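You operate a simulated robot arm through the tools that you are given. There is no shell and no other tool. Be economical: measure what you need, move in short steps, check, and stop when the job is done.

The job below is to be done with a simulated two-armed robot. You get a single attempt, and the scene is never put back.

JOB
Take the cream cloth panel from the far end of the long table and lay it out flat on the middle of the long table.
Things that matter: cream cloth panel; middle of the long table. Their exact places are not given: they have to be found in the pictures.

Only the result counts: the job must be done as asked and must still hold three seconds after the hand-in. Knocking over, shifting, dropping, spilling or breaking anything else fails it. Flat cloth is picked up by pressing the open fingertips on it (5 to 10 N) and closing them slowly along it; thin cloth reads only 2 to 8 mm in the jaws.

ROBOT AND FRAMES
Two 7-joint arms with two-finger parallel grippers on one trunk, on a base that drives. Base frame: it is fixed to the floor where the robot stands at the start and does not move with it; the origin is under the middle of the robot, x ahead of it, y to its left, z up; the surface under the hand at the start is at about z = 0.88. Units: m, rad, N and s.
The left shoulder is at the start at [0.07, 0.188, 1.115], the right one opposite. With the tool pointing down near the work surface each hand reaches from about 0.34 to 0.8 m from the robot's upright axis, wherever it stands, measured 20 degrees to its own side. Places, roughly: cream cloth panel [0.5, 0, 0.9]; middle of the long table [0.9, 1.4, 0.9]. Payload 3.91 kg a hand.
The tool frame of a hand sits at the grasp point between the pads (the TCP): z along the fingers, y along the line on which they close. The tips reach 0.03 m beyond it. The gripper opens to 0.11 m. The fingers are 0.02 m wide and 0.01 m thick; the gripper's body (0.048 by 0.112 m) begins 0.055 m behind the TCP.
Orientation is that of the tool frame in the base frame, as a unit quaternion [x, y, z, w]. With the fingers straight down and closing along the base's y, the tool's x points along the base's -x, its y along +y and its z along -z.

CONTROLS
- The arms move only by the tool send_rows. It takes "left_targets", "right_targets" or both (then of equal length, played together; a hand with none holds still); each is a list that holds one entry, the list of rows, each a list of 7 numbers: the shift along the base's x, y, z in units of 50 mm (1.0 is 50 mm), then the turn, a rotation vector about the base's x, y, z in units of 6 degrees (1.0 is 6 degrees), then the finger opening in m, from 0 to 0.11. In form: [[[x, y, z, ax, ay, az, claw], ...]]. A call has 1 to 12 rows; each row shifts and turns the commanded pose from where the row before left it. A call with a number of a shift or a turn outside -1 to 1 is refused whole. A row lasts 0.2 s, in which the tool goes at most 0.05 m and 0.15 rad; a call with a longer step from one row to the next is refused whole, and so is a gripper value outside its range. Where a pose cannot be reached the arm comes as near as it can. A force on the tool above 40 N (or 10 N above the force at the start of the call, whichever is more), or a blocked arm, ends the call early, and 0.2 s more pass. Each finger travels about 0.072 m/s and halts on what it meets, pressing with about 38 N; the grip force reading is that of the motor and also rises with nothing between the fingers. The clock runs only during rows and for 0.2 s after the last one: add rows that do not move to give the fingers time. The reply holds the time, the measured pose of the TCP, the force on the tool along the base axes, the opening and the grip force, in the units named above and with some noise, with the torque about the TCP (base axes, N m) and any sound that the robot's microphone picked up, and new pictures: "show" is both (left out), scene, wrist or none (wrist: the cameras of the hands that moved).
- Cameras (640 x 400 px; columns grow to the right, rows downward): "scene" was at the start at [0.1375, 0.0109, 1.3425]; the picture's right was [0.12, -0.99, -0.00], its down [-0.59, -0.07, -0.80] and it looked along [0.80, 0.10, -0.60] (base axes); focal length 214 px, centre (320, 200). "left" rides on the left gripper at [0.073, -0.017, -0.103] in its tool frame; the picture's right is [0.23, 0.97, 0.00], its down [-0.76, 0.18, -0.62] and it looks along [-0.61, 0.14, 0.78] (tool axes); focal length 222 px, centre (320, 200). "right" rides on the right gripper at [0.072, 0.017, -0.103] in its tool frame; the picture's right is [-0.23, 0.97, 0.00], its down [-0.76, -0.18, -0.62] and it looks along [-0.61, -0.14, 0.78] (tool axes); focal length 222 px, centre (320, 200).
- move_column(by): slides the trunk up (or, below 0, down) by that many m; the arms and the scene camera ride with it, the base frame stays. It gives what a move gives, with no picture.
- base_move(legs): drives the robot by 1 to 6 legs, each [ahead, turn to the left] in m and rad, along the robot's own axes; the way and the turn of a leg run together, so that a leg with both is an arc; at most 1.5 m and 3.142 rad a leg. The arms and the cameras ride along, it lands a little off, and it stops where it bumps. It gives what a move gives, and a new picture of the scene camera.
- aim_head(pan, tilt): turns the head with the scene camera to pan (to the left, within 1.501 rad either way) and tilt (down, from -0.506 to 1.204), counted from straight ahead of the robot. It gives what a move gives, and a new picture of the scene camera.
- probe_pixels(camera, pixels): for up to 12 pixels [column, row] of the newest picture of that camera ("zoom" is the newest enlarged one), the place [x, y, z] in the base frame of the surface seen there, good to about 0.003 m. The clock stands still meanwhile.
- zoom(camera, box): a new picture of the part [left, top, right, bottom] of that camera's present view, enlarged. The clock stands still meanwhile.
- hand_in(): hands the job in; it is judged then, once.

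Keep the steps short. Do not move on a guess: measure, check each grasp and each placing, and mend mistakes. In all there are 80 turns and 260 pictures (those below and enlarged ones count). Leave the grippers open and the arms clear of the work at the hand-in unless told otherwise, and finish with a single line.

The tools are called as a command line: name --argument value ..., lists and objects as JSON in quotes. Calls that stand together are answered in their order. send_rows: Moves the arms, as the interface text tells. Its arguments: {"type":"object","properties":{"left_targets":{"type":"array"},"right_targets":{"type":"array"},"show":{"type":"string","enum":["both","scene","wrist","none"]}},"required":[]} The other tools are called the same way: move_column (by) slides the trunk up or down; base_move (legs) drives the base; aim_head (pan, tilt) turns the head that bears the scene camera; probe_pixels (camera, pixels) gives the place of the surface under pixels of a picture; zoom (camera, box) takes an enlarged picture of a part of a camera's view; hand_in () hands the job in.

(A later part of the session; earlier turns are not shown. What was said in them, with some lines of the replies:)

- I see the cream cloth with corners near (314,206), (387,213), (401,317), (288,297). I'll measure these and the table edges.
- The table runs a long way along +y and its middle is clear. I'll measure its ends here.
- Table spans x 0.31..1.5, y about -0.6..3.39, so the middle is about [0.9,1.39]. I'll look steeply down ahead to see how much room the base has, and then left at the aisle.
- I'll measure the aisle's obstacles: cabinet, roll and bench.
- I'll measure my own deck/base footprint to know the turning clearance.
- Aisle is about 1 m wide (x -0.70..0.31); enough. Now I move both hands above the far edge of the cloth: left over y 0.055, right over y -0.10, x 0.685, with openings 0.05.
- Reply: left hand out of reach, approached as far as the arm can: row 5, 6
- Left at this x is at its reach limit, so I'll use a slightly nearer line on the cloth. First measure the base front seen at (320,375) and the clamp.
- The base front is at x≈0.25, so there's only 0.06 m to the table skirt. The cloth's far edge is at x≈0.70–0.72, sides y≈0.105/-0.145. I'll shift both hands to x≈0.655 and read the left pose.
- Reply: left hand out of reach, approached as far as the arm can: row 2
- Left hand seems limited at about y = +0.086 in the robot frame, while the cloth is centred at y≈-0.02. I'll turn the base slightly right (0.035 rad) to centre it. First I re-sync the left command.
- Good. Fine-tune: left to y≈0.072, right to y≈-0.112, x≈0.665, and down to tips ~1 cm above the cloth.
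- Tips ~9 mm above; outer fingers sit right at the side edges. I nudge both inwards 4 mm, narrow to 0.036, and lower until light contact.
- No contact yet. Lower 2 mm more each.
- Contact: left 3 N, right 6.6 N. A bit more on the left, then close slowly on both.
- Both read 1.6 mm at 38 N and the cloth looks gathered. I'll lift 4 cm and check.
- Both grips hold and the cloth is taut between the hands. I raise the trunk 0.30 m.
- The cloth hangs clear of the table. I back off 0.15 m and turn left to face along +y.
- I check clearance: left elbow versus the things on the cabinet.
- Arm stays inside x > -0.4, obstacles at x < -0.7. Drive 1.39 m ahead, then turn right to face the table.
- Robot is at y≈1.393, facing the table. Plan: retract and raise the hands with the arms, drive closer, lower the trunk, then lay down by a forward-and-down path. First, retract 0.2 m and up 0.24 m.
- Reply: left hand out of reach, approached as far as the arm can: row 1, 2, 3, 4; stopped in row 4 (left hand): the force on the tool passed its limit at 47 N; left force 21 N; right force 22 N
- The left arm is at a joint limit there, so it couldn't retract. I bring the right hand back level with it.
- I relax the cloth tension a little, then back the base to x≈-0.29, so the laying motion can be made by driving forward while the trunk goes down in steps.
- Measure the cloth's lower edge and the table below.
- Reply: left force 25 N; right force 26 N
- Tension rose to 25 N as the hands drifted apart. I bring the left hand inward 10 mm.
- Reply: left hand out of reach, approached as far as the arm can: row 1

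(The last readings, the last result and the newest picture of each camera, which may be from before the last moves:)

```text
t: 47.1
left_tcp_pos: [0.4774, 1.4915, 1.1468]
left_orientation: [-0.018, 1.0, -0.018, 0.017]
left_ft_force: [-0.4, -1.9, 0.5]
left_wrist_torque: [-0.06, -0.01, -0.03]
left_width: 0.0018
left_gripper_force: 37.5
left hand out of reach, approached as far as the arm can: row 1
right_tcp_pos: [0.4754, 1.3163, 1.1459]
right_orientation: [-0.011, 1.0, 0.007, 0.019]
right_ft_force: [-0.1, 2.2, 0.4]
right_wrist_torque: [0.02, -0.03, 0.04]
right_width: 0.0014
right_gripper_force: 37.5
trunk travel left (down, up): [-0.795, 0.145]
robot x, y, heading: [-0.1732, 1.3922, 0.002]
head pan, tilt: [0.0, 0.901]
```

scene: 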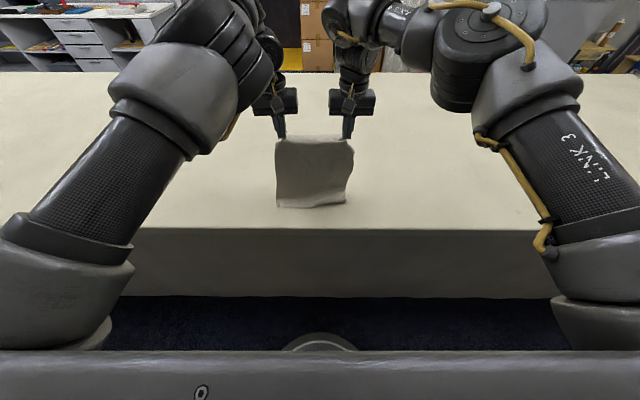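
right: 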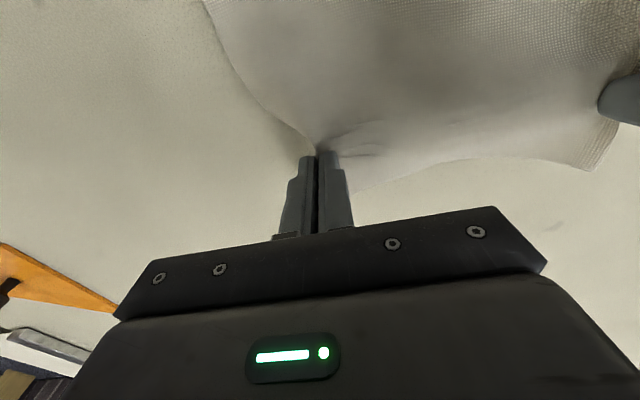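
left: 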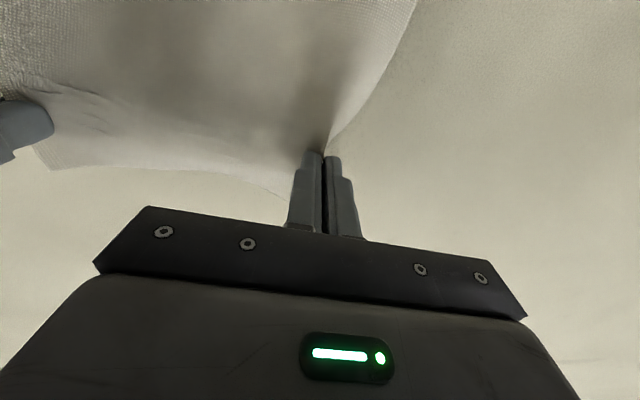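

Tension back to 2 N. Continue: forward 0.06, down 0.06, alternating.

base_move --legs '[[0.05, 0]]'

move_column --by -0.06

base_move --legs '[[0.05, 0]]'

```text
t: 48.0
left_tcp_pos: [0.529, 1.5019, 1.1433]
left_orientation: [-0.029, 0.999, -0.025, 0.012]
left_ft_force: [-1.3, -14.8, -0.8]
left_wrist_torque: [-0.45, 0.0, -0.04]
left_width: 0.0017
left_gripper_force: 38.0
right_tcp_pos: [0.5259, 1.3201, 1.1487]
right_orientation: [-0.015, 1.0, 0.01, 0.022]
right_ft_force: [0.7, 14.8, -0.1]
right_wrist_torque: [0.5, 0.03, 0.01]
right_width: 0.0019
right_gripper_force: 37.9
trunk travel left (down, up): [-0.795, 0.145]
robot x, y, heading: [-0.125, 1.3949, 0.003]
head pan, tilt: [0.0, 0.901]
```

scene: 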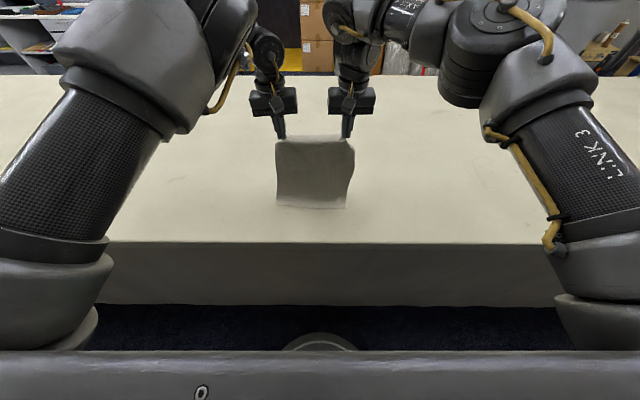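

```text
t: 49.0
left_tcp_pos: [0.5291, 1.5035, 1.0845]
left_orientation: [-0.03, 0.999, -0.026, 0.014]
left_ft_force: [-0.3, -15.1, 0.8]
left_wrist_torque: [-0.47, 0.06, -0.07]
left_width: 0.0016
left_gripper_force: 38.0
right_tcp_pos: [0.5249, 1.3191, 1.0882]
right_orientation: [-0.015, 1.0, 0.011, 0.021]
right_ft_force: [0.8, 15.0, 0.4]
right_wrist_torque: [0.48, 0.07, 0.04]
right_width: 0.0015
right_gripper_force: 37.9
trunk travel left (down, up): [-0.735, 0.205]
robot x, y, heading: [-0.1207, 1.3929, -0.001]
head pan, tilt: [0.0, 0.901]
```

```text
t: 50.4
left_tcp_pos: [0.5769, 1.5196, 1.0813]
left_orientation: [-0.047, 0.998, -0.047, 0.008]
left_ft_force: [-0.7, -19.4, 1.5]
left_wrist_torque: [-0.6, 0.07, -0.1]
left_width: 0.0017
left_gripper_force: 38.0
right_tcp_pos: [0.5717, 1.3342, 1.0951]
right_orientation: [-0.027, 0.999, 0.023, 0.028]
right_ft_force: [1.4, 19.3, -2.3]
right_wrist_torque: [0.6, 0.03, 0.02]
right_width: 0.0017
right_gripper_force: 37.8
trunk travel left (down, up): [-0.735, 0.205]
robot x, y, heading: [-0.0739, 1.3913, -0.001]
head pan, tilt: [0.0, 0.901]
stopped in leg 1: the force on the tool passed its limit at 44 N (the readings are from after the stop); the commanded pose is now the measured one
```

scene: 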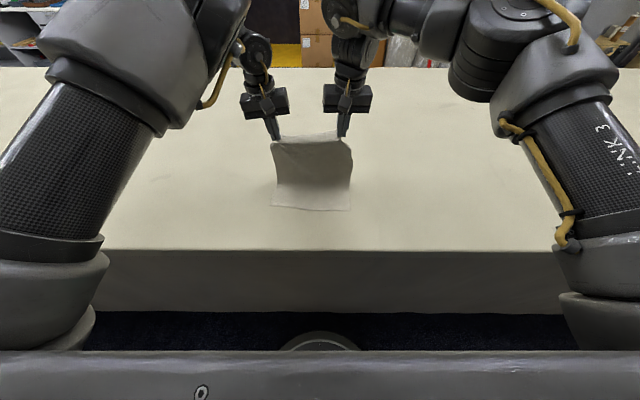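

Cloth trails nicely behind the hands. I relax the tension again (left inward 9 mm) and lower both hands 0.1 m with the arms, 4 cm forward.

send_rows --left_targets '[[[0, -0.18, 0, 0, 0, 0, 0], [0.2, 0, -0.4, 0, 0, 0, 0], [0.2, 0, -0.4, 0, 0, 0, 0], [0.2, 0, -0.4, 0, 0, 0, 0], [0.2, 0, -0.4, 0, 0, 0, 0], [0, 0, 0, 0, 0, 0, 0]]]' --right_targets '[[[0.08, 0, -0.2, 0, 0, 0, 0], [0.2, 0, -0.4, 0, 0, 0, 0], [0.2, 0, -0.4, 0, 0, 0, 0], [0.2, 0, -0.4, 0, 0, 0, 0], [0.2, 0, -0.4, 0, 0, 0, 0], [0, 0, 0, 0, 0, 0, 0]]]' --show "scene"

```text
t: 51.8
left_tcp_pos: [0.608, 1.5116, 1.0084]
left_orientation: [-0.049, 0.998, -0.045, 0.014]
left_ft_force: [-0.8, -7.1, 0.9]
left_wrist_torque: [-0.23, -0.04, -0.03]
left_width: 0.0017
left_gripper_force: 38.1
right_tcp_pos: [0.6065, 1.3294, 1.0117]
right_orientation: [-0.023, 0.999, 0.021, 0.033]
right_ft_force: [0.2, 6.8, 0.0]
right_wrist_torque: [0.23, -0.02, 0.03]
right_width: 0.0016
right_gripper_force: 38.3
trunk travel left (down, up): [-0.735, 0.205]
robot x, y, heading: [-0.0772, 1.3921, 0.002]
head pan, tilt: [0.0, 0.901]
```

scene: 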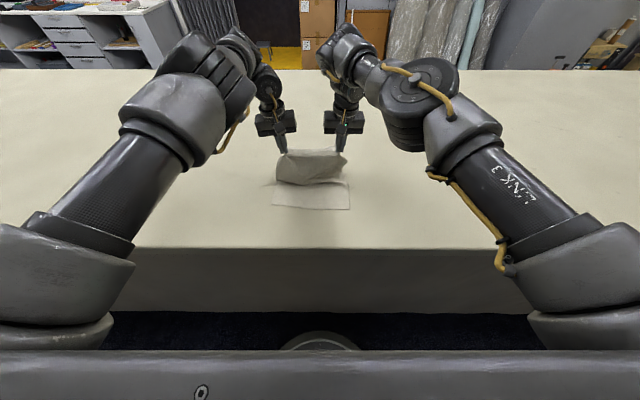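

Working well. Now drive forward 0.06, lower 0.06, look.

base_move --legs '[[0.06, 0]]'

move_column --by -0.06

base_move --legs '[[0.04, 0]]'

```text
t: 52.8
left_tcp_pos: [0.6709, 1.5101, 1.015]
left_orientation: [-0.05, 0.998, -0.044, 0.02]
left_ft_force: [0.9, -2.9, 0.2]
left_wrist_torque: [0.03, 0.05, 0.01]
left_width: 0.0018
left_gripper_force: 38.6
right_tcp_pos: [0.6749, 1.3316, 1.0163]
right_orientation: [-0.023, 0.999, 0.02, 0.034]
right_ft_force: [1.0, 3.3, -0.3]
right_wrist_torque: [0.06, 0.09, 0.03]
right_width: 0.0017
right_gripper_force: 37.8
trunk travel left (down, up): [-0.735, 0.205]
robot x, y, heading: [-0.0114, 1.3971, -0.001]
head pan, tilt: [0.0, 0.901]
```

scene: 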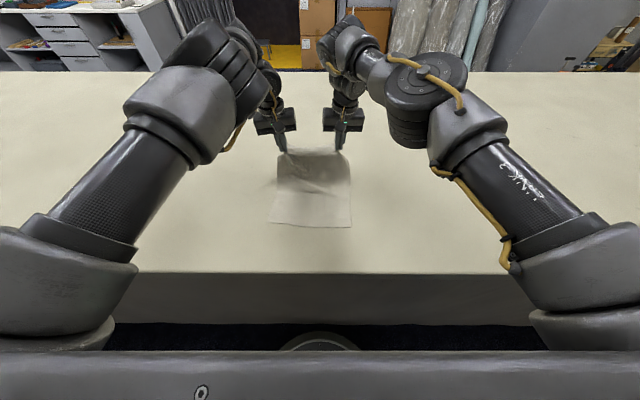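

```text
t: 53.8
left_tcp_pos: [0.6639, 1.5112, 0.9578]
left_orientation: [-0.049, 0.998, -0.044, 0.024]
left_ft_force: [0.6, -1.9, 1.2]
left_wrist_torque: [-0.04, 0.01, -0.01]
left_width: 0.0017
left_gripper_force: 37.6
right_tcp_pos: [0.6672, 1.3332, 0.9597]
right_orientation: [-0.024, 0.999, 0.02, 0.038]
right_ft_force: [-0.4, 2.5, 0.4]
right_wrist_torque: [0.03, 0.06, 0.03]
right_width: 0.0015
right_gripper_force: 38.2
trunk travel left (down, up): [-0.675, 0.265]
robot x, y, heading: [-0.0108, 1.3917, -0.002]
head pan, tilt: [0.0, 0.901]
```

```text
t: 54.6
left_tcp_pos: [0.6951, 1.5104, 0.9665]
left_orientation: [-0.049, 0.997, -0.043, 0.03]
left_ft_force: [-0.8, -1.7, -0.2]
left_wrist_torque: [-0.03, -0.04, -0.01]
left_width: 0.0016
left_gripper_force: 37.9
right_tcp_pos: [0.6998, 1.333, 0.9702]
right_orientation: [-0.024, 0.999, 0.021, 0.043]
right_ft_force: [-0.6, 1.1, 0.8]
right_wrist_torque: [0.02, -0.02, 0.01]
right_width: 0.0017
right_gripper_force: 37.9
trunk travel left (down, up): [-0.675, 0.265]
robot x, y, heading: [0.0309, 1.3952, 0.001]
head pan, tilt: [0.0, 0.901]
```

scene: 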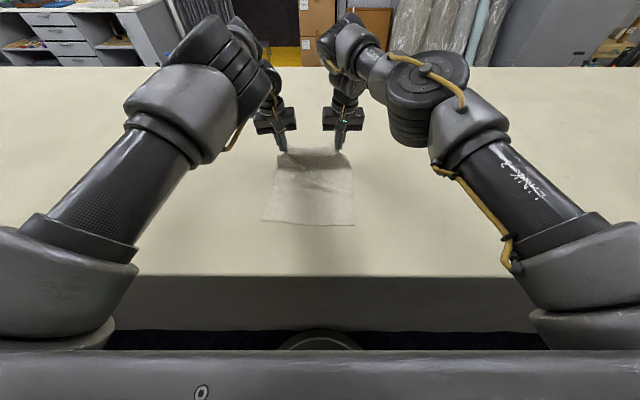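

Base at x=0.031, close enough. Now tilt the tools forward (6 × 6°) while moving forward, dragging the cloth onwards.

send_rows --left_targets '[[[0.4, 0, -0.1, 0, -1, 0, 0], [0.4, 0, -0.1, 0, -1, 0, 0], [0.4, 0, -0.1, 0, -1, 0, 0], [0.4, 0, -0.1, 0, -1, 0, 0], [0.4, 0, -0.1, 0, -1, 0, 0], [0.4, 0, -0.1, 0, -1, 0, 0], [0, 0, 0, 0, 0, 0, 0]]]' --right_targets '[[[0.4, 0, -0.13, 0, -1, 0, 0], [0.4, 0, -0.13, 0, -1, 0, 0], [0.4, 0, -0.1, 0, -1, 0, 0], [0.4, 0, -0.1, 0, -1, 0, 0], [0.4, 0, -0.1, 0, -1, 0, 0], [0.4, 0, -0.1, 0, -1, 0, 0], [0, 0, 0, 0, 0, 0, 0]]]'

```text
t: 56.2
left_tcp_pos: [0.8321, 1.5168, 0.9324]
left_orientation: [-0.031, 0.94, -0.058, 0.334]
left_ft_force: [-1.4, -10.8, 0.8]
left_wrist_torque: [-0.26, 0.03, -0.24]
left_width: 0.0014
left_gripper_force: 38.0
left hand out of reach, approached as far as the arm can: row 3, 4
right_tcp_pos: [0.8264, 1.3348, 0.9314]
right_orientation: [-0.029, 0.937, 0.013, 0.347]
right_ft_force: [0.5, 10.0, 0.0]
right_wrist_torque: [0.23, -0.01, 0.26]
right_width: 0.0017
right_gripper_force: 37.5
trunk travel left (down, up): [-0.675, 0.265]
robot x, y, heading: [0.0293, 1.3909, -0.004]
head pan, tilt: [0.0, 0.901]
```

scene: 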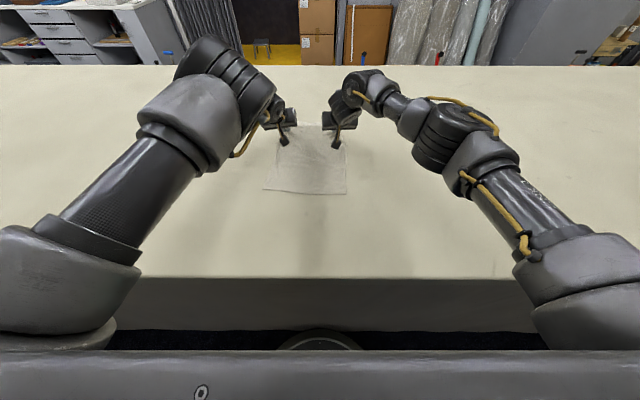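
right: 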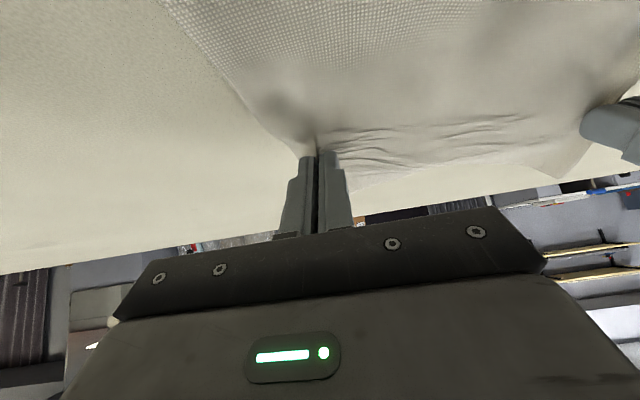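
left: 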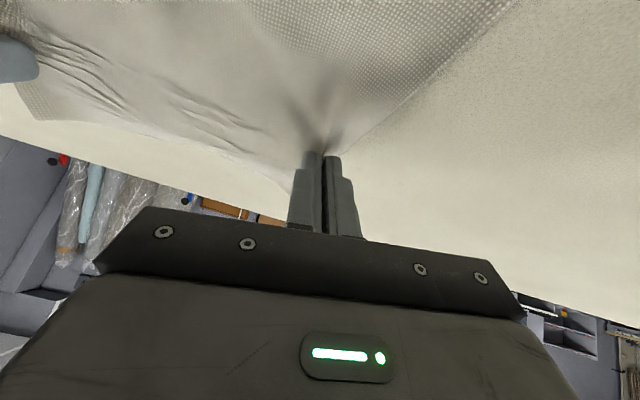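

Excellent: TCP x=0.83 with the cloth trailing flat. Go further: 3 more tilt steps and forward ~0.1 m.

send_rows --left_targets '[[[0.4, -0.1, 0, 0, -1, 0, 0], [0.4, 0, 0, 0, -1, 0, 0], [0.4, 0, 0, 0, -0.5, 0, 0], [0.4, 0, 0, 0, 0, 0, 0], [0, 0, 0, 0, 0, 0, 0]]]' --right_targets '[[[0.45, 0, 0, 0, -1, 0, 0], [0.45, 0, 0, 0, -1, 0, 0], [0.4, 0, 0, 0, -0.5, 0, 0], [0.4, 0, 0, 0, 0, 0, 0], [0, 0, 0, 0, 0, 0, 0]]]'

```text
t: 57.5
left_tcp_pos: [0.9113, 1.5113, 0.9332]
left_orientation: [-0.025, 0.889, -0.059, 0.454]
left_ft_force: [-1.0, -5.1, -0.5]
left_wrist_torque: [-0.04, 0.03, -0.13]
left_width: 0.0015
left_gripper_force: 38.0
left hand out of reach, approached as far as the arm can: row 1
right_tcp_pos: [0.904, 1.3315, 0.9328]
right_orientation: [-0.028, 0.884, 0.008, 0.467]
right_ft_force: [0.2, 5.4, 0.5]
right_wrist_torque: [0.08, -0.03, 0.19]
right_width: 0.0015
right_gripper_force: 37.9
right hand out of reach, approached as far as the arm can: row 4
trunk travel left (down, up): [-0.675, 0.265]
robot x, y, heading: [0.0291, 1.3921, 0.0]
head pan, tilt: [0.0, 0.901]
```

scene: 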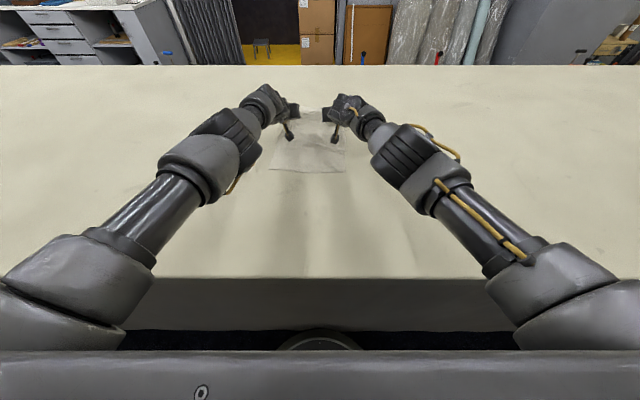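
right: 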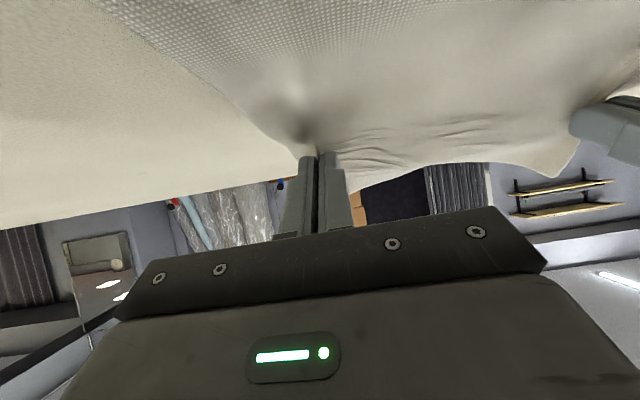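
left: 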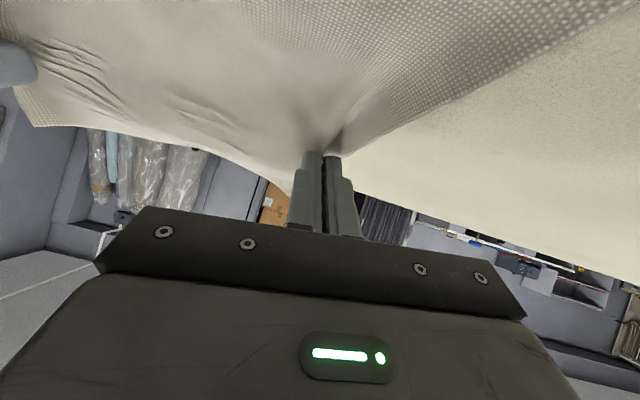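

TCPs at x≈0.91. Check where the cloth's edges are now.

probe_pixels --camera "scene" --pixels '[[275, 166], [340, 169], [310, 168], [310, 115], [310, 122], [310, 145]]'

zoom --camera "scene" --box '[240, 70, 380, 190]'

```text
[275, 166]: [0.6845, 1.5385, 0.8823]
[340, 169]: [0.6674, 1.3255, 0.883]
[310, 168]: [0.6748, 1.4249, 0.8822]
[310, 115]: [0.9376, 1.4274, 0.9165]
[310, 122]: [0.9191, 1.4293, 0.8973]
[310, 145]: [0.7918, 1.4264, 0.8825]
```

```text
3.33 times, centred on (310, 130) of scene
```

zoom: 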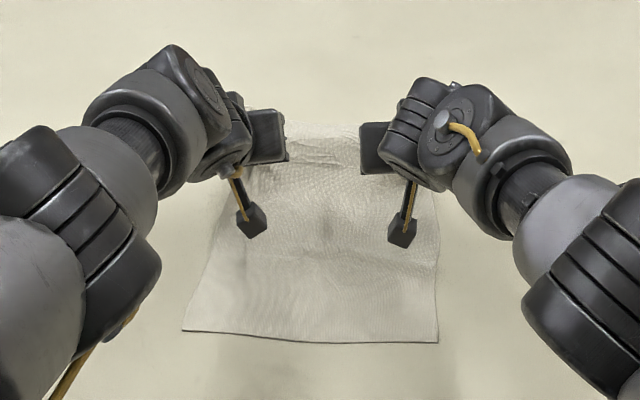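

Cloth lies from x≈0.675 to ≈0.98, y centre ≈1.43: near the true middle. Note the wrist cameras hang low on stalks; tools must not go too low. I lower the trunk 0.02 and check.

move_column --by -0.02

send_rows --left_targets '[[[0.2, -0.08, 0, 0, 0, 0, 0], [0.2, 0, 0, 0, 0, 0, 0], [0, 0, 0, 0, 0, 0, 0]]]' --right_targets '[[[0.25, 0, 0, 0, 0, 0, 0], [0.25, 0, 0, 0, 0, 0, 0], [0, 0, 0, 0, 0, 0, 0]]]'

```text
t: 58.1
left_tcp_pos: [0.9108, 1.513, 0.9112]
left_orientation: [-0.025, 0.889, -0.06, 0.453]
left_ft_force: [-0.9, -5.7, -0.1]
left_wrist_torque: [-0.07, 0.01, -0.11]
left_width: 0.0016
left_gripper_force: 38.1
right_tcp_pos: [0.9039, 1.3337, 0.9132]
right_orientation: [-0.031, 0.884, 0.009, 0.466]
right_ft_force: [0.7, 5.0, 0.8]
right_wrist_torque: [0.1, 0.02, 0.13]
right_width: 0.0016
right_gripper_force: 37.6
trunk travel left (down, up): [-0.655, 0.285]
robot x, y, heading: [0.0314, 1.3937, -0.004]
head pan, tilt: [0.0, 0.901]
```

```text
t: 58.9
left_tcp_pos: [0.9204, 1.5136, 0.9144]
left_orientation: [-0.024, 0.889, -0.06, 0.453]
left_ft_force: [-2.2, -14.0, 1.1]
left_wrist_torque: [-0.19, 0.05, -0.36]
left_width: 0.0016
left_gripper_force: 37.9
left hand out of reach, approached as far as the arm can: row 1, 2
right_tcp_pos: [0.9073, 1.3297, 0.9142]
right_orientation: [-0.031, 0.884, 0.01, 0.466]
right_ft_force: [0.9, 13.7, 0.2]
right_wrist_torque: [0.25, -0.03, 0.36]
right_width: 0.0013
right_gripper_force: 38.1
right hand out of reach, approached as far as the arm can: row 1, 2
trunk travel left (down, up): [-0.655, 0.285]
robot x, y, heading: [0.0303, 1.3956, 0.0]
head pan, tilt: [0.0, 0.901]
```

scene: 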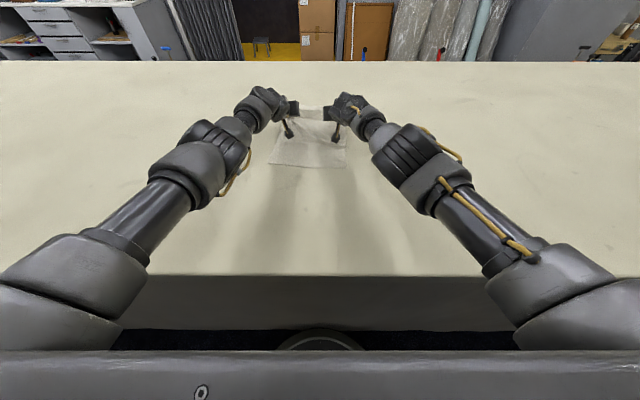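
right: 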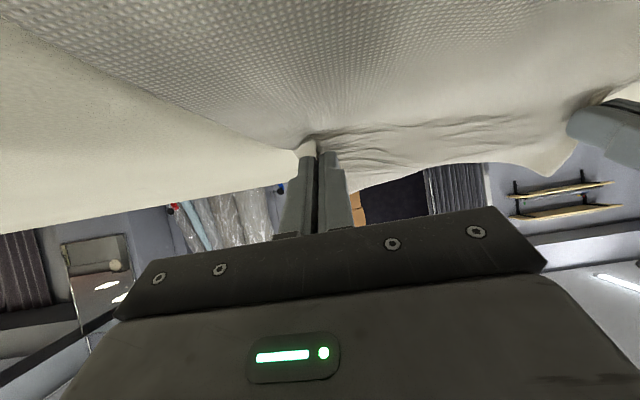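
left: 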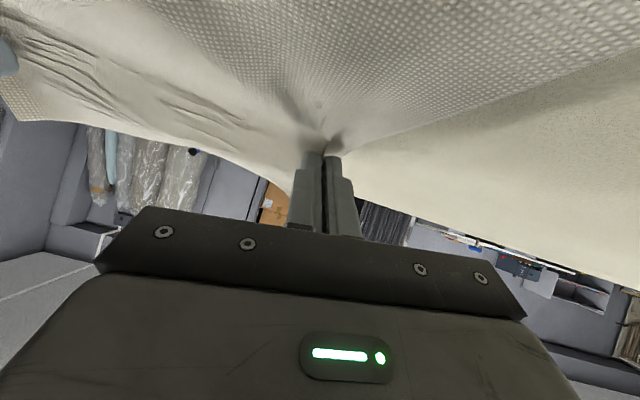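

At the reach limit. I lower 8 mm more so the tips almost touch, then release slowly.

move_column --by -0.008

send_rows --left_targets '[[[0, 0, 0, 0, 0, 0, 0.005], [0, 0, 0, 0, 0, 0, 0.012], [0, 0, 0, 0, 0, 0, 0.02], [0, 0, 0, 0, 0, 0, 0.03], [0, 0, 0, 0, 0, 0, 0.04], [0, 0, 0, 0, 0, 0, 0.04]]]' --right_targets '[[[0, 0, 0, 0, 0, 0, 0.005], [0, 0, 0, 0, 0, 0, 0.012], [0, 0, 0, 0, 0, 0, 0.02], [0, 0, 0, 0, 0, 0, 0.03], [0, 0, 0, 0, 0, 0, 0.04], [0, 0, 0, 0, 0, 0, 0.04]]]'

```text
t: 59.5
left_tcp_pos: [0.9192, 1.5144, 0.9079]
left_orientation: [-0.025, 0.888, -0.061, 0.454]
left_ft_force: [-1.1, -16.0, 3.9]
left_wrist_torque: [-0.27, -0.01, -0.42]
left_width: 0.0018
left_gripper_force: 37.8
right_tcp_pos: [0.9068, 1.3301, 0.9086]
right_orientation: [-0.032, 0.884, 0.01, 0.467]
right_ft_force: [1.1, 16.4, 2.6]
right_wrist_torque: [0.27, -0.04, 0.41]
right_width: 0.0018
right_gripper_force: 37.5
trunk travel left (down, up): [-0.647, 0.293]
robot x, y, heading: [0.0272, 1.3962, -0.004]
head pan, tilt: [0.0, 0.901]
```

```text
t: 60.9
left_tcp_pos: [0.92, 1.5155, 0.9101]
left_orientation: [-0.025, 0.889, -0.06, 0.454]
left_ft_force: [1.6, -2.4, 8.9]
left_wrist_torque: [0.12, -0.26, -0.13]
left_width: 0.038
left_gripper_force: 0.0
right_tcp_pos: [0.9044, 1.3272, 0.9079]
right_orientation: [-0.03, 0.884, 0.009, 0.467]
right_ft_force: [-1.1, 0.2, 0.8]
right_wrist_torque: [0.01, -0.04, 0.03]
right_width: 0.0402
right_gripper_force: 0.0
trunk travel left (down, up): [-0.647, 0.293]
robot x, y, heading: [0.0315, 1.3929, -0.0]
head pan, tilt: [0.0, 0.901]
```

scene: 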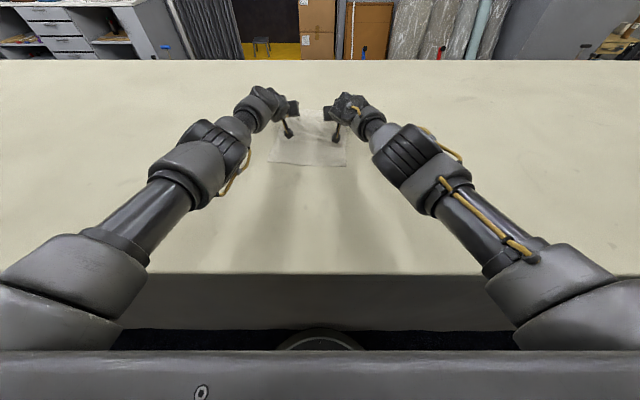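
right: 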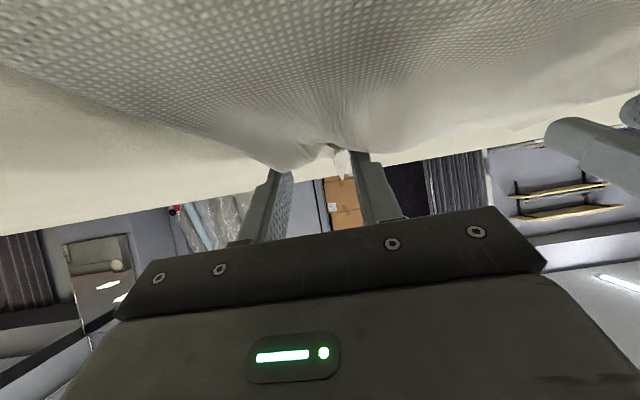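
left: 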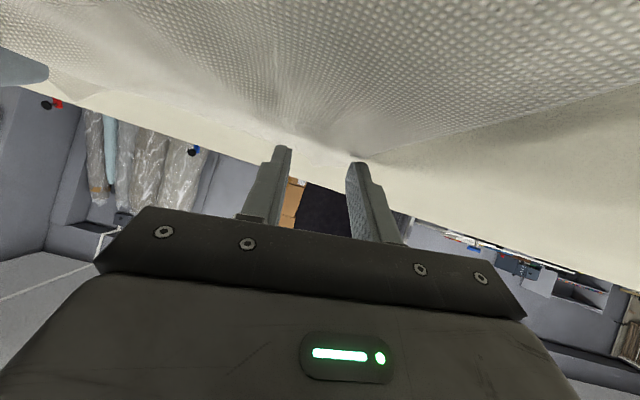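

Both released. Raise straight up with the trunk and look.

move_column --by 0.12

zoom --camera "left" --box '[0, 0, 640, 400]'

zoom --camera "scene" --box '[220, 60, 400, 200]'

```text
t: 62.4
left_tcp_pos: [0.9213, 1.5157, 1.0275]
left_orientation: [-0.025, 0.889, -0.06, 0.452]
left_ft_force: [-0.6, -0.7, -0.7]
left_wrist_torque: [0.0, -0.01, 0.01]
left_width: 0.0398
left_gripper_force: 0.1
right_tcp_pos: [0.9069, 1.3281, 1.0259]
right_orientation: [-0.029, 0.884, 0.008, 0.467]
right_ft_force: [0.2, -1.0, -0.5]
right_wrist_torque: [0.0, -0.03, -0.01]
right_width: 0.04
right_gripper_force: 0.0
trunk travel left (down, up): [-0.767, 0.173]
robot x, y, heading: [0.0283, 1.3948, 0.003]
head pan, tilt: [0.0, 0.901]
```

```text
1.00 times, centred on (320, 200) of left (not enlarged: the box is as wide or as high as the picture)
```

zoom: 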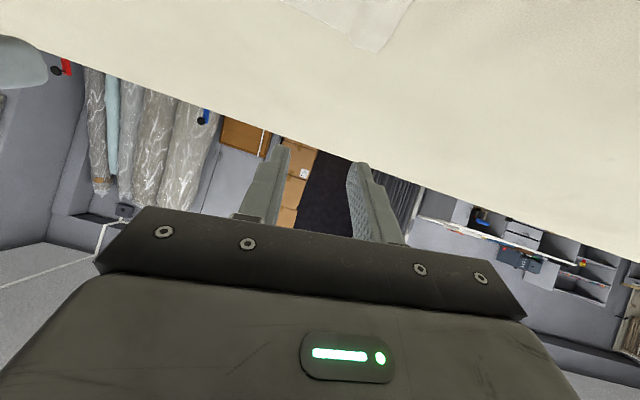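

```text
2.86 times, centred on (310, 130) of scene
```

zoom: 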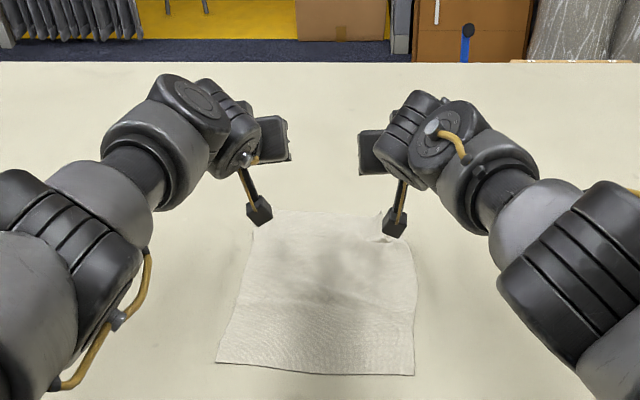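

The cloth lies fairly flat; a small pucker at the right far corner. I move the hands apart sideways and up to get a clear view.

send_rows --left_targets '[[[-0.2, 0.7, 0.3, 0, 0.5, 0, 0.04], [-0.2, 0.7, 0.3, 0, 0.5, 0, 0.04], [-0.2, 0.7, 0.3, 0, 0.5, 0, 0.04], [-0.2, 0.7, 0.2, 0, 0.5, 0, 0.04], [-0.2, 0.7, 0, 0, 0.5, 0, 0.04]]]' --right_targets '[[[-0.2, -0.7, 0.3, 0, 0.5, 0, 0.04], [-0.2, -0.7, 0.3, 0, 0.5, 0, 0.04], [-0.2, -0.7, 0.3, 0, 0.5, 0, 0.04], [-0.2, -0.7, 0.2, 0, 0.5, 0, 0.04], [-0.2, -0.7, 0, 0, 0.5, 0, 0.04]]]' --show "scene"

zoom --camera "scene" --box '[240, 80, 380, 190]'

```text
t: 63.6
left_tcp_pos: [0.8711, 1.6924, 1.0813]
left_orientation: [-0.033, 0.941, -0.057, 0.332]
left_ft_force: [-0.3, 0.9, 0.1]
left_wrist_torque: [0.01, -0.02, -0.01]
left_width: 0.0397
left_gripper_force: 0.0
right_tcp_pos: [0.8577, 1.153, 1.0815]
right_orientation: [-0.029, 0.937, 0.011, 0.347]
right_ft_force: [0.3, -0.4, -0.3]
right_wrist_torque: [-0.04, 0.02, 0.02]
right_width: 0.0397
right_gripper_force: 0.0
trunk travel left (down, up): [-0.767, 0.173]
robot x, y, heading: [0.0285, 1.3965, -0.005]
head pan, tilt: [0.0, 0.901]
```

scene: 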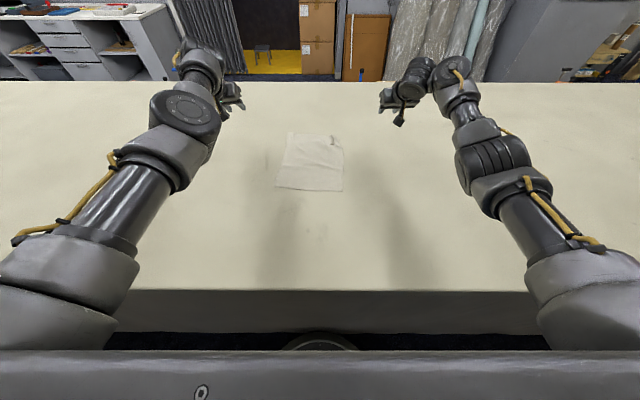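

```text
3.64 times, centred on (310, 135) of scene
```

zoom: 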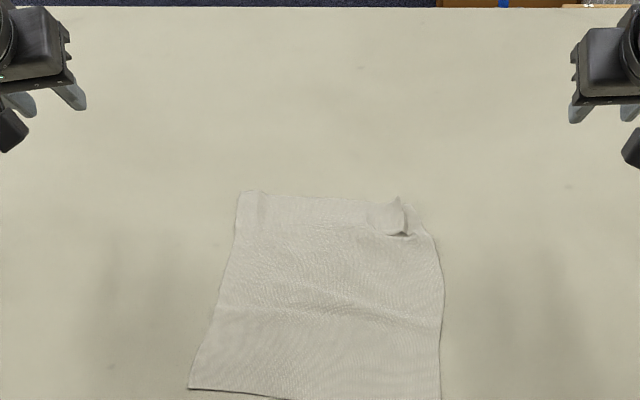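

Still a small standing fold at the right far corner (zoom ~ (400,215)). Measure.

probe_pixels --camera "zoom" --pixels '[[240, 193], [401, 200], [420, 215], [400, 215], [390, 233], [408, 235], [440, 240], [320, 195], [195, 388], [438, 395], [340, 300], [375, 215]]'

zoom --camera "scene" --box '[285, 120, 355, 165]'

```text
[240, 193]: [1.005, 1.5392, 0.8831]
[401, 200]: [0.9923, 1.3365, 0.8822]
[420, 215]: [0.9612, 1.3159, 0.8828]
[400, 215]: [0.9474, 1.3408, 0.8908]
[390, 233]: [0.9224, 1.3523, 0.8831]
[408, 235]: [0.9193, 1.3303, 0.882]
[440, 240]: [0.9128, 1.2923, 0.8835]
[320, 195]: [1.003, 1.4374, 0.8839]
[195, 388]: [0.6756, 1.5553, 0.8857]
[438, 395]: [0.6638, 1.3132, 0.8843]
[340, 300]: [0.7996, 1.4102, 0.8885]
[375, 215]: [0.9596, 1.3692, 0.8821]
```

```text
8.89 times, centred on (320, 142) of scene
```

zoom: 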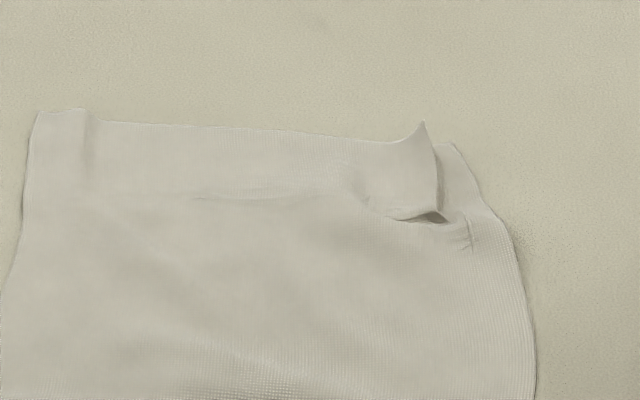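

Centre is ~[0.835,1.43]: good. The right far corner has a ~1.5 cm standing fold at y≈1.335, x 0.92–0.985. I'll press the right closed fingertips just outside it (y≈1.315) and drag to -y, while the left hand pins the cloth at y≈1.49. First approach above.

send_rows --left_targets '[[[0.18, -0.8, -0.21, 0, -0.5, 0, 0.02], [0.18, -0.8, -0.21, 0, -0.5, 0, 0], [0.18, -0.8, -0.21, 0, -0.5, 0, 0], [0.18, -0.8, -0.21, 0, -0.5, 0, 0], [0.18, -0.8, -0.21, 0, -0.5, 0, 0], [0, 0, 0, 0, 0, 0, 0]]]' --right_targets '[[[0.22, 0.65, -0.21, 0, -0.5, 0, 0.02], [0.22, 0.65, -0.21, 0, -0.5, 0, 0], [0.22, 0.65, -0.21, 0, -0.5, 0, 0], [0.22, 0.65, -0.21, 0, -0.5, 0, 0], [0.22, 0.65, -0.21, 0, -0.5, 0, 0], [0, 0, 0, 0, 0, 0, 0]]]' --show "none"

move_column --by -0.1

zoom --camera "right" --box '[160, 0, 480, 200]'

```text
t: 65.0
left_tcp_pos: [0.9139, 1.4911, 1.029]
left_orientation: [-0.025, 0.889, -0.06, 0.453]
left_ft_force: [-0.2, 0.5, -0.2]
left_wrist_torque: [0.01, 0.0, 0.04]
left_width: 0.0
left_gripper_force: 37.8
right_tcp_pos: [0.9112, 1.3143, 1.0296]
right_orientation: [-0.031, 0.883, 0.009, 0.467]
right_ft_force: [-0.2, 0.4, -0.5]
right_wrist_torque: [0.03, 0.0, -0.01]
right_width: 0.0001
right_gripper_force: 37.7
trunk travel left (down, up): [-0.767, 0.173]
robot x, y, heading: [0.0242, 1.3951, -0.003]
head pan, tilt: [0.0, 0.901]
```

```text
t: 66.3
left_tcp_pos: [0.9144, 1.4914, 0.9309]
left_orientation: [-0.025, 0.889, -0.06, 0.453]
left_ft_force: [0.2, -0.2, 1.0]
left_wrist_torque: [0.0, 0.01, -0.05]
left_width: 0.0
left_gripper_force: 37.9
right_tcp_pos: [0.912, 1.3156, 0.9297]
right_orientation: [-0.031, 0.884, 0.008, 0.467]
right_ft_force: [-0.7, 0.6, 0.1]
right_wrist_torque: [-0.02, 0.0, -0.02]
right_width: 0.0
right_gripper_force: 37.3
trunk travel left (down, up): [-0.667, 0.273]
robot x, y, heading: [0.0318, 1.393, 0.002]
head pan, tilt: [0.0, 0.901]
```

```text
2.00 times, centred on (320, 100) of right
```

zoom: 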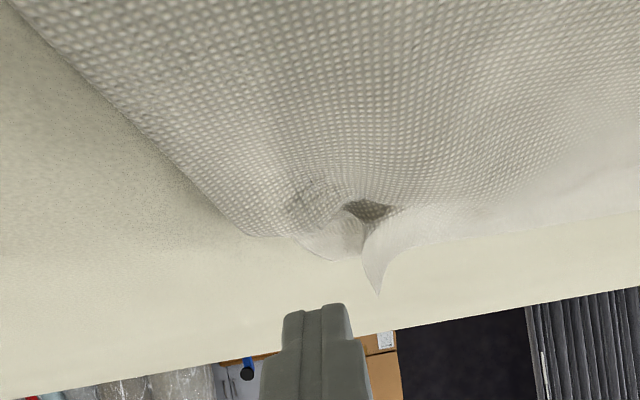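

I shift the right 4 mm outwards and lower both hands to contact.

send_rows --left_targets '[[[0, 0, -0.2, 0, 0, 0, 0], [0, 0, -0.2, 0, 0, 0, 0], [0, 0, -0.1, 0, 0, 0, 0], [0, 0, 0, 0, 0, 0, 0]]]' --right_targets '[[[0, -0.08, -0.2, 0, 0, 0, 0], [0, 0, -0.2, 0, 0, 0, 0], [0, 0, -0.1, 0, 0, 0, 0], [0, 0, 0, 0, 0, 0, 0]]]' --show "wrist"

```text
t: 67.3
left_tcp_pos: [0.9107, 1.4921, 0.9065]
left_orientation: [-0.026, 0.888, -0.06, 0.455]
left_ft_force: [1.0, 1.0, 3.7]
left_wrist_torque: [-0.01, -0.12, 0.03]
left_width: 0.0002
left_gripper_force: 37.6
left hand out of reach, approached as far as the arm can: row 2, 3
right_tcp_pos: [0.9089, 1.3121, 0.9066]
right_orientation: [-0.03, 0.883, 0.008, 0.468]
right_ft_force: [1.8, 0.6, 6.6]
right_wrist_torque: [0.07, -0.2, 0.03]
right_width: 0.0
right_gripper_force: 37.8
right hand out of reach, approached as far as the arm can: row 3
trunk travel left (down, up): [-0.667, 0.273]
robot x, y, heading: [0.0286, 1.3917, -0.003]
head pan, tilt: [0.0, 0.901]
```

right: 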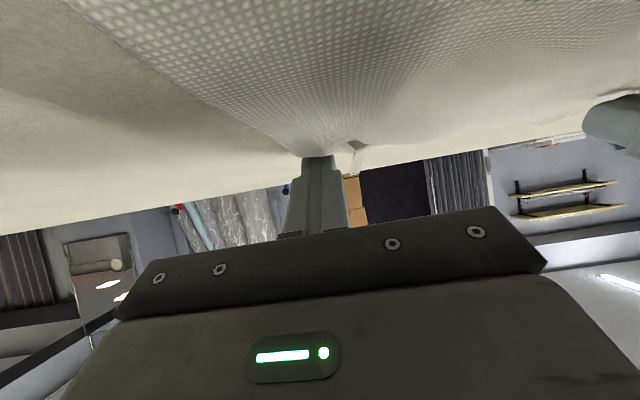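
left: 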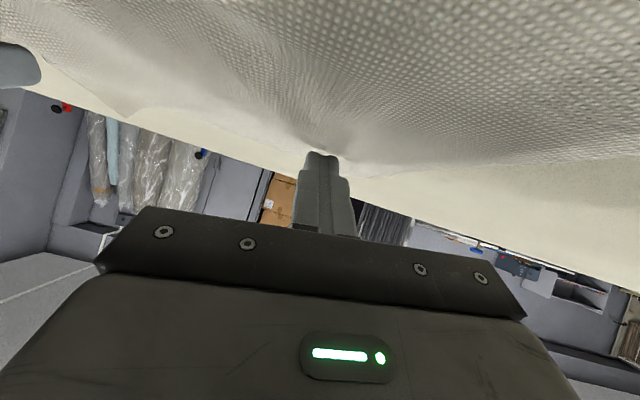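

Both tips press (4 and 7 N), the right one just outside the fold. Drag the right hand slowly outwards 24 mm, the left a bit outwards 6 mm.

send_rows --left_targets '[[[0, 0.03, 0, 0, 0, 0, 0], [0, 0.03, 0, 0, 0, 0, 0], [0, 0.03, 0, 0, 0, 0, 0], [0, 0.03, 0, 0, 0, 0, 0], [0, 0, 0, 0, 0, 0, 0], [0, 0, 0, 0, 0, 0, 0]]]' --right_targets '[[[0, -0.08, 0, 0, 0, 0, 0], [0, -0.1, 0, 0, 0, 0, 0], [0, -0.1, 0, 0, 0, 0, 0], [0, -0.1, 0, 0, 0, 0, 0], [0, -0.1, 0, 0, 0, 0, 0], [0, 0, 0, 0, 0, 0, 0]]]' --show "wrist"

```text
t: 68.7
left_tcp_pos: [0.9104, 1.498, 0.9073]
left_orientation: [-0.024, 0.888, -0.06, 0.454]
left_ft_force: [-0.2, -3.6, 3.2]
left_wrist_torque: [-0.04, -0.06, -0.07]
left_width: 0.0001
left_gripper_force: 37.7
right_tcp_pos: [0.9088, 1.2874, 0.9067]
right_orientation: [-0.031, 0.884, 0.009, 0.467]
right_ft_force: [-0.5, 6.4, 5.5]
right_wrist_torque: [0.17, -0.11, 0.1]
right_width: 0.0003
right_gripper_force: 37.8
trunk travel left (down, up): [-0.667, 0.273]
robot x, y, heading: [0.0304, 1.3955, 0.004]
head pan, tilt: [0.0, 0.901]
```

right: 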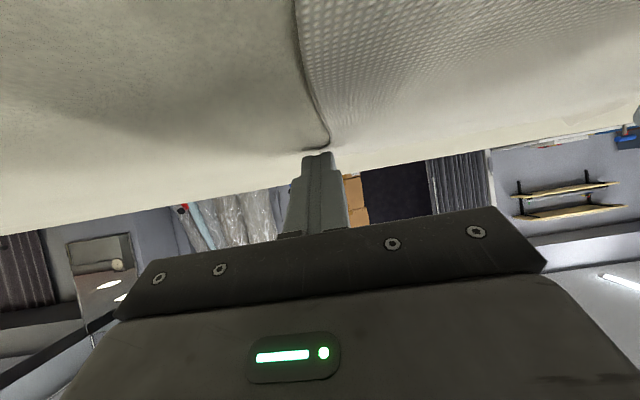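
left: 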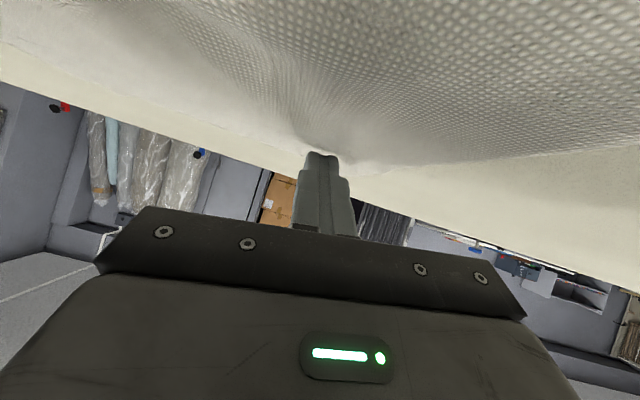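

The fold looks pulled out. Lift up and move the hands apart to look.

move_column --by 0.1

send_rows --left_targets '[[[-0.2, 0.7, 0.3, 0, 0.5, 0, 0], [-0.2, 0.7, 0.3, 0, 0.5, 0, 0], [-0.2, 0.7, 0.3, 0, 0.5, 0, 0], [-0.2, 0.7, 0.2, 0, 0.5, 0, 0], [-0.2, 0.7, 0, 0, 0.5, 0, 0]]]' --right_targets '[[[-0.2, -0.7, 0.3, 0, 0.5, 0, 0], [-0.2, -0.7, 0.3, 0, 0.5, 0, 0], [-0.2, -0.7, 0.3, 0, 0.5, 0, 0], [-0.2, -0.7, 0.2, 0, 0.5, 0, 0], [-0.2, -0.7, 0, 0, 0.5, 0, 0]]]' --show "scene"

zoom --camera "scene" --box '[265, 115, 365, 200]'

```text
t: 70.0
left_tcp_pos: [0.912, 1.4979, 1.0045]
left_orientation: [-0.026, 0.889, -0.06, 0.452]
left_ft_force: [0.3, -0.4, -0.4]
left_wrist_torque: [0.0, 0.01, 0.0]
left_width: 0.0
left_gripper_force: 37.2
right_tcp_pos: [0.909, 1.2878, 1.0038]
right_orientation: [-0.03, 0.884, 0.009, 0.466]
right_ft_force: [-0.5, 0.3, -0.2]
right_wrist_torque: [-0.01, 0.0, 0.0]
right_width: 0.0
right_gripper_force: 38.0
trunk travel left (down, up): [-0.767, 0.173]
robot x, y, heading: [0.025, 1.3918, -0.004]
head pan, tilt: [0.0, 0.901]
```

```text
t: 71.2
left_tcp_pos: [0.8608, 1.6748, 1.0602]
left_orientation: [-0.033, 0.941, -0.055, 0.333]
left_ft_force: [0.5, 0.8, -0.7]
left_wrist_torque: [-0.03, -0.01, 0.0]
left_width: 0.0003
left_gripper_force: 37.6
right_tcp_pos: [0.8586, 1.1134, 1.0593]
right_orientation: [-0.029, 0.937, 0.012, 0.347]
right_ft_force: [-0.2, 0.5, 0.3]
right_wrist_torque: [0.0, 0.02, -0.01]
right_width: 0.0
right_gripper_force: 38.1
trunk travel left (down, up): [-0.767, 0.173]
robot x, y, heading: [0.0257, 1.3916, 0.0]
head pan, tilt: [0.0, 0.901]
```

scene: 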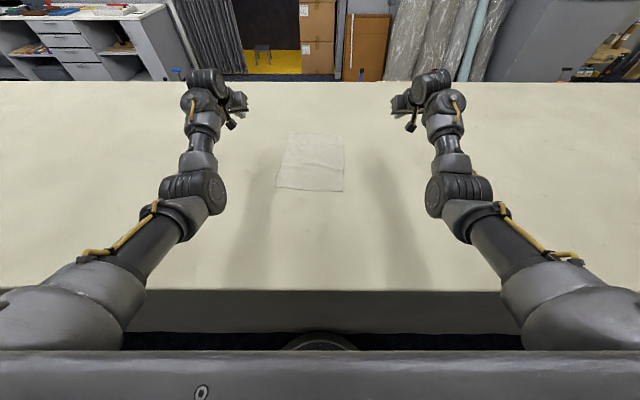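

```text
4.71 times, centred on (315, 158) of scene
```

zoom: 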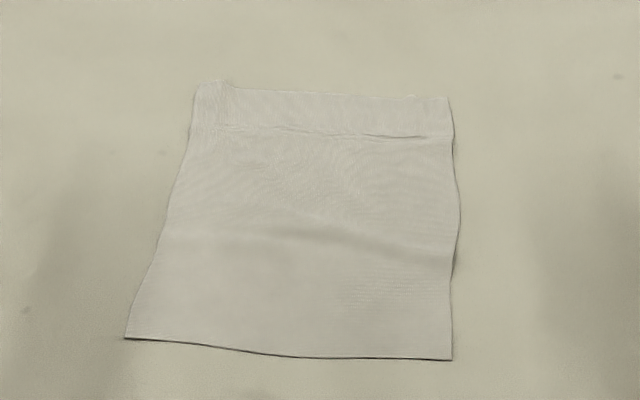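

Much flatter now. Check heights across the cloth.

probe_pixels --camera "zoom" --pixels '[[200, 85], [447, 100], [450, 355], [127, 335], [330, 230], [330, 245], [410, 250], [410, 136], [300, 128], [225, 85], [455, 255], [290, 350]]'

```text
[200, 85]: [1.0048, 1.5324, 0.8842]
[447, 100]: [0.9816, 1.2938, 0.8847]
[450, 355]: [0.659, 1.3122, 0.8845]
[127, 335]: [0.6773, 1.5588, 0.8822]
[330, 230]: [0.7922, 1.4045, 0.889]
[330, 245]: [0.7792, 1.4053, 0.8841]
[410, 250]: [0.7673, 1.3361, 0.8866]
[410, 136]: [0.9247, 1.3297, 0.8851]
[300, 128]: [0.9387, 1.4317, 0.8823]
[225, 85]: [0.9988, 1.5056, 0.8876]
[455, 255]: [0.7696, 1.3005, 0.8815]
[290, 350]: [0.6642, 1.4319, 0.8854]
```

All within ~6 mm of the table, at full size 0.33 × 0.245 m, centred at ≈[0.83,1.42]. I open the grippers, back off and check once more.

send_rows --left_targets '[[[0, 0, 0.4, 0, 0, 0, 0.05], [0, 0, 0.4, 0, 0, 0, 0.1], [0, 0, 0.4, 0, 0, 0, 0.1], [0, 0, 0, 0, 0, 0, 0.1], [0, 0, 0, 0, 0, 0, 0.1]]]' --right_targets '[[[0, 0, 0.4, 0, 0, 0, 0.05], [0, 0, 0.4, 0, 0, 0, 0.1], [0, 0, 0.4, 0, 0, 0, 0.1], [0, 0, 0, 0, 0, 0, 0.1], [0, 0, 0, 0, 0, 0, 0.1]]]' --show "none"

base_move --legs '[[-0.15, 0]]'

zoom --camera "scene" --box '[240, 80, 390, 200]'

```text
t: 72.5
left_tcp_pos: [0.8618, 1.674, 1.1211]
left_orientation: [-0.033, 0.941, -0.057, 0.333]
left_ft_force: [-0.1, -0.3, -0.1]
left_wrist_torque: [0.04, 0.0, -0.01]
left_width: 0.1001
left_gripper_force: 0.1
right_tcp_pos: [0.8601, 1.1121, 1.1187]
right_orientation: [-0.029, 0.938, 0.012, 0.346]
right_ft_force: [0.2, -0.5, -0.4]
right_wrist_torque: [-0.02, -0.01, -0.02]
right_width: 0.1002
right_gripper_force: 0.0
trunk travel left (down, up): [-0.767, 0.173]
robot x, y, heading: [0.0271, 1.3891, -0.0]
head pan, tilt: [0.0, 0.901]
```

```text
t: 73.8
left_tcp_pos: [0.7128, 1.6736, 1.121]
left_orientation: [-0.032, 0.941, -0.056, 0.333]
left_ft_force: [-0.9, 0.4, 0.0]
left_wrist_torque: [0.0, -0.02, -0.02]
left_width: 0.1
left_gripper_force: 0.0
right_tcp_pos: [0.7093, 1.1108, 1.1181]
right_orientation: [-0.029, 0.937, 0.013, 0.347]
right_ft_force: [0.4, -0.1, 0.9]
right_wrist_torque: [0.02, -0.03, 0.03]
right_width: 0.0998
right_gripper_force: 0.1
trunk travel left (down, up): [-0.767, 0.173]
robot x, y, heading: [-0.1211, 1.3915, -0.003]
head pan, tilt: [0.0, 0.901]
```

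scene: 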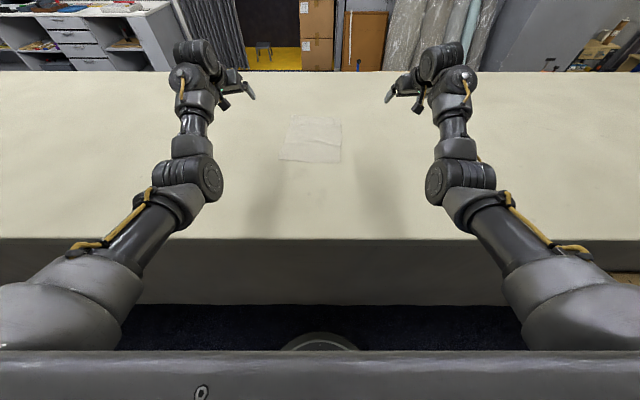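

```text
3.33 times, centred on (315, 140) of scene
```

zoom: 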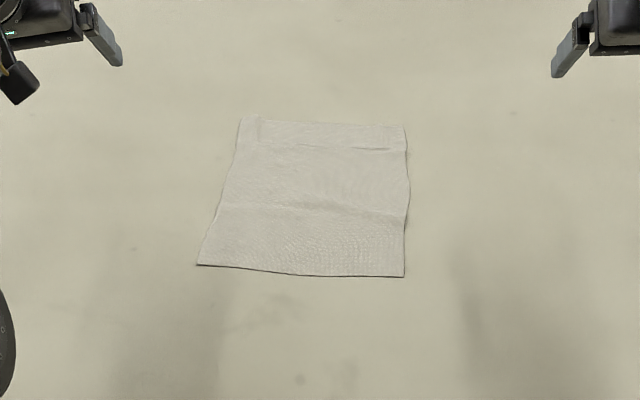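

The cloth lies flat in the middle of the long table, the grippers are open and the arms clear. Handing in.

hand_in

```text
The job is handed in.
```

The cream cloth panel is laid out flat (to within about 6 mm) near the middle of the long table, centred at about [0.83, 1.42], roughly 7 cm short of the exact centre across the table's width, and the job is handed in.
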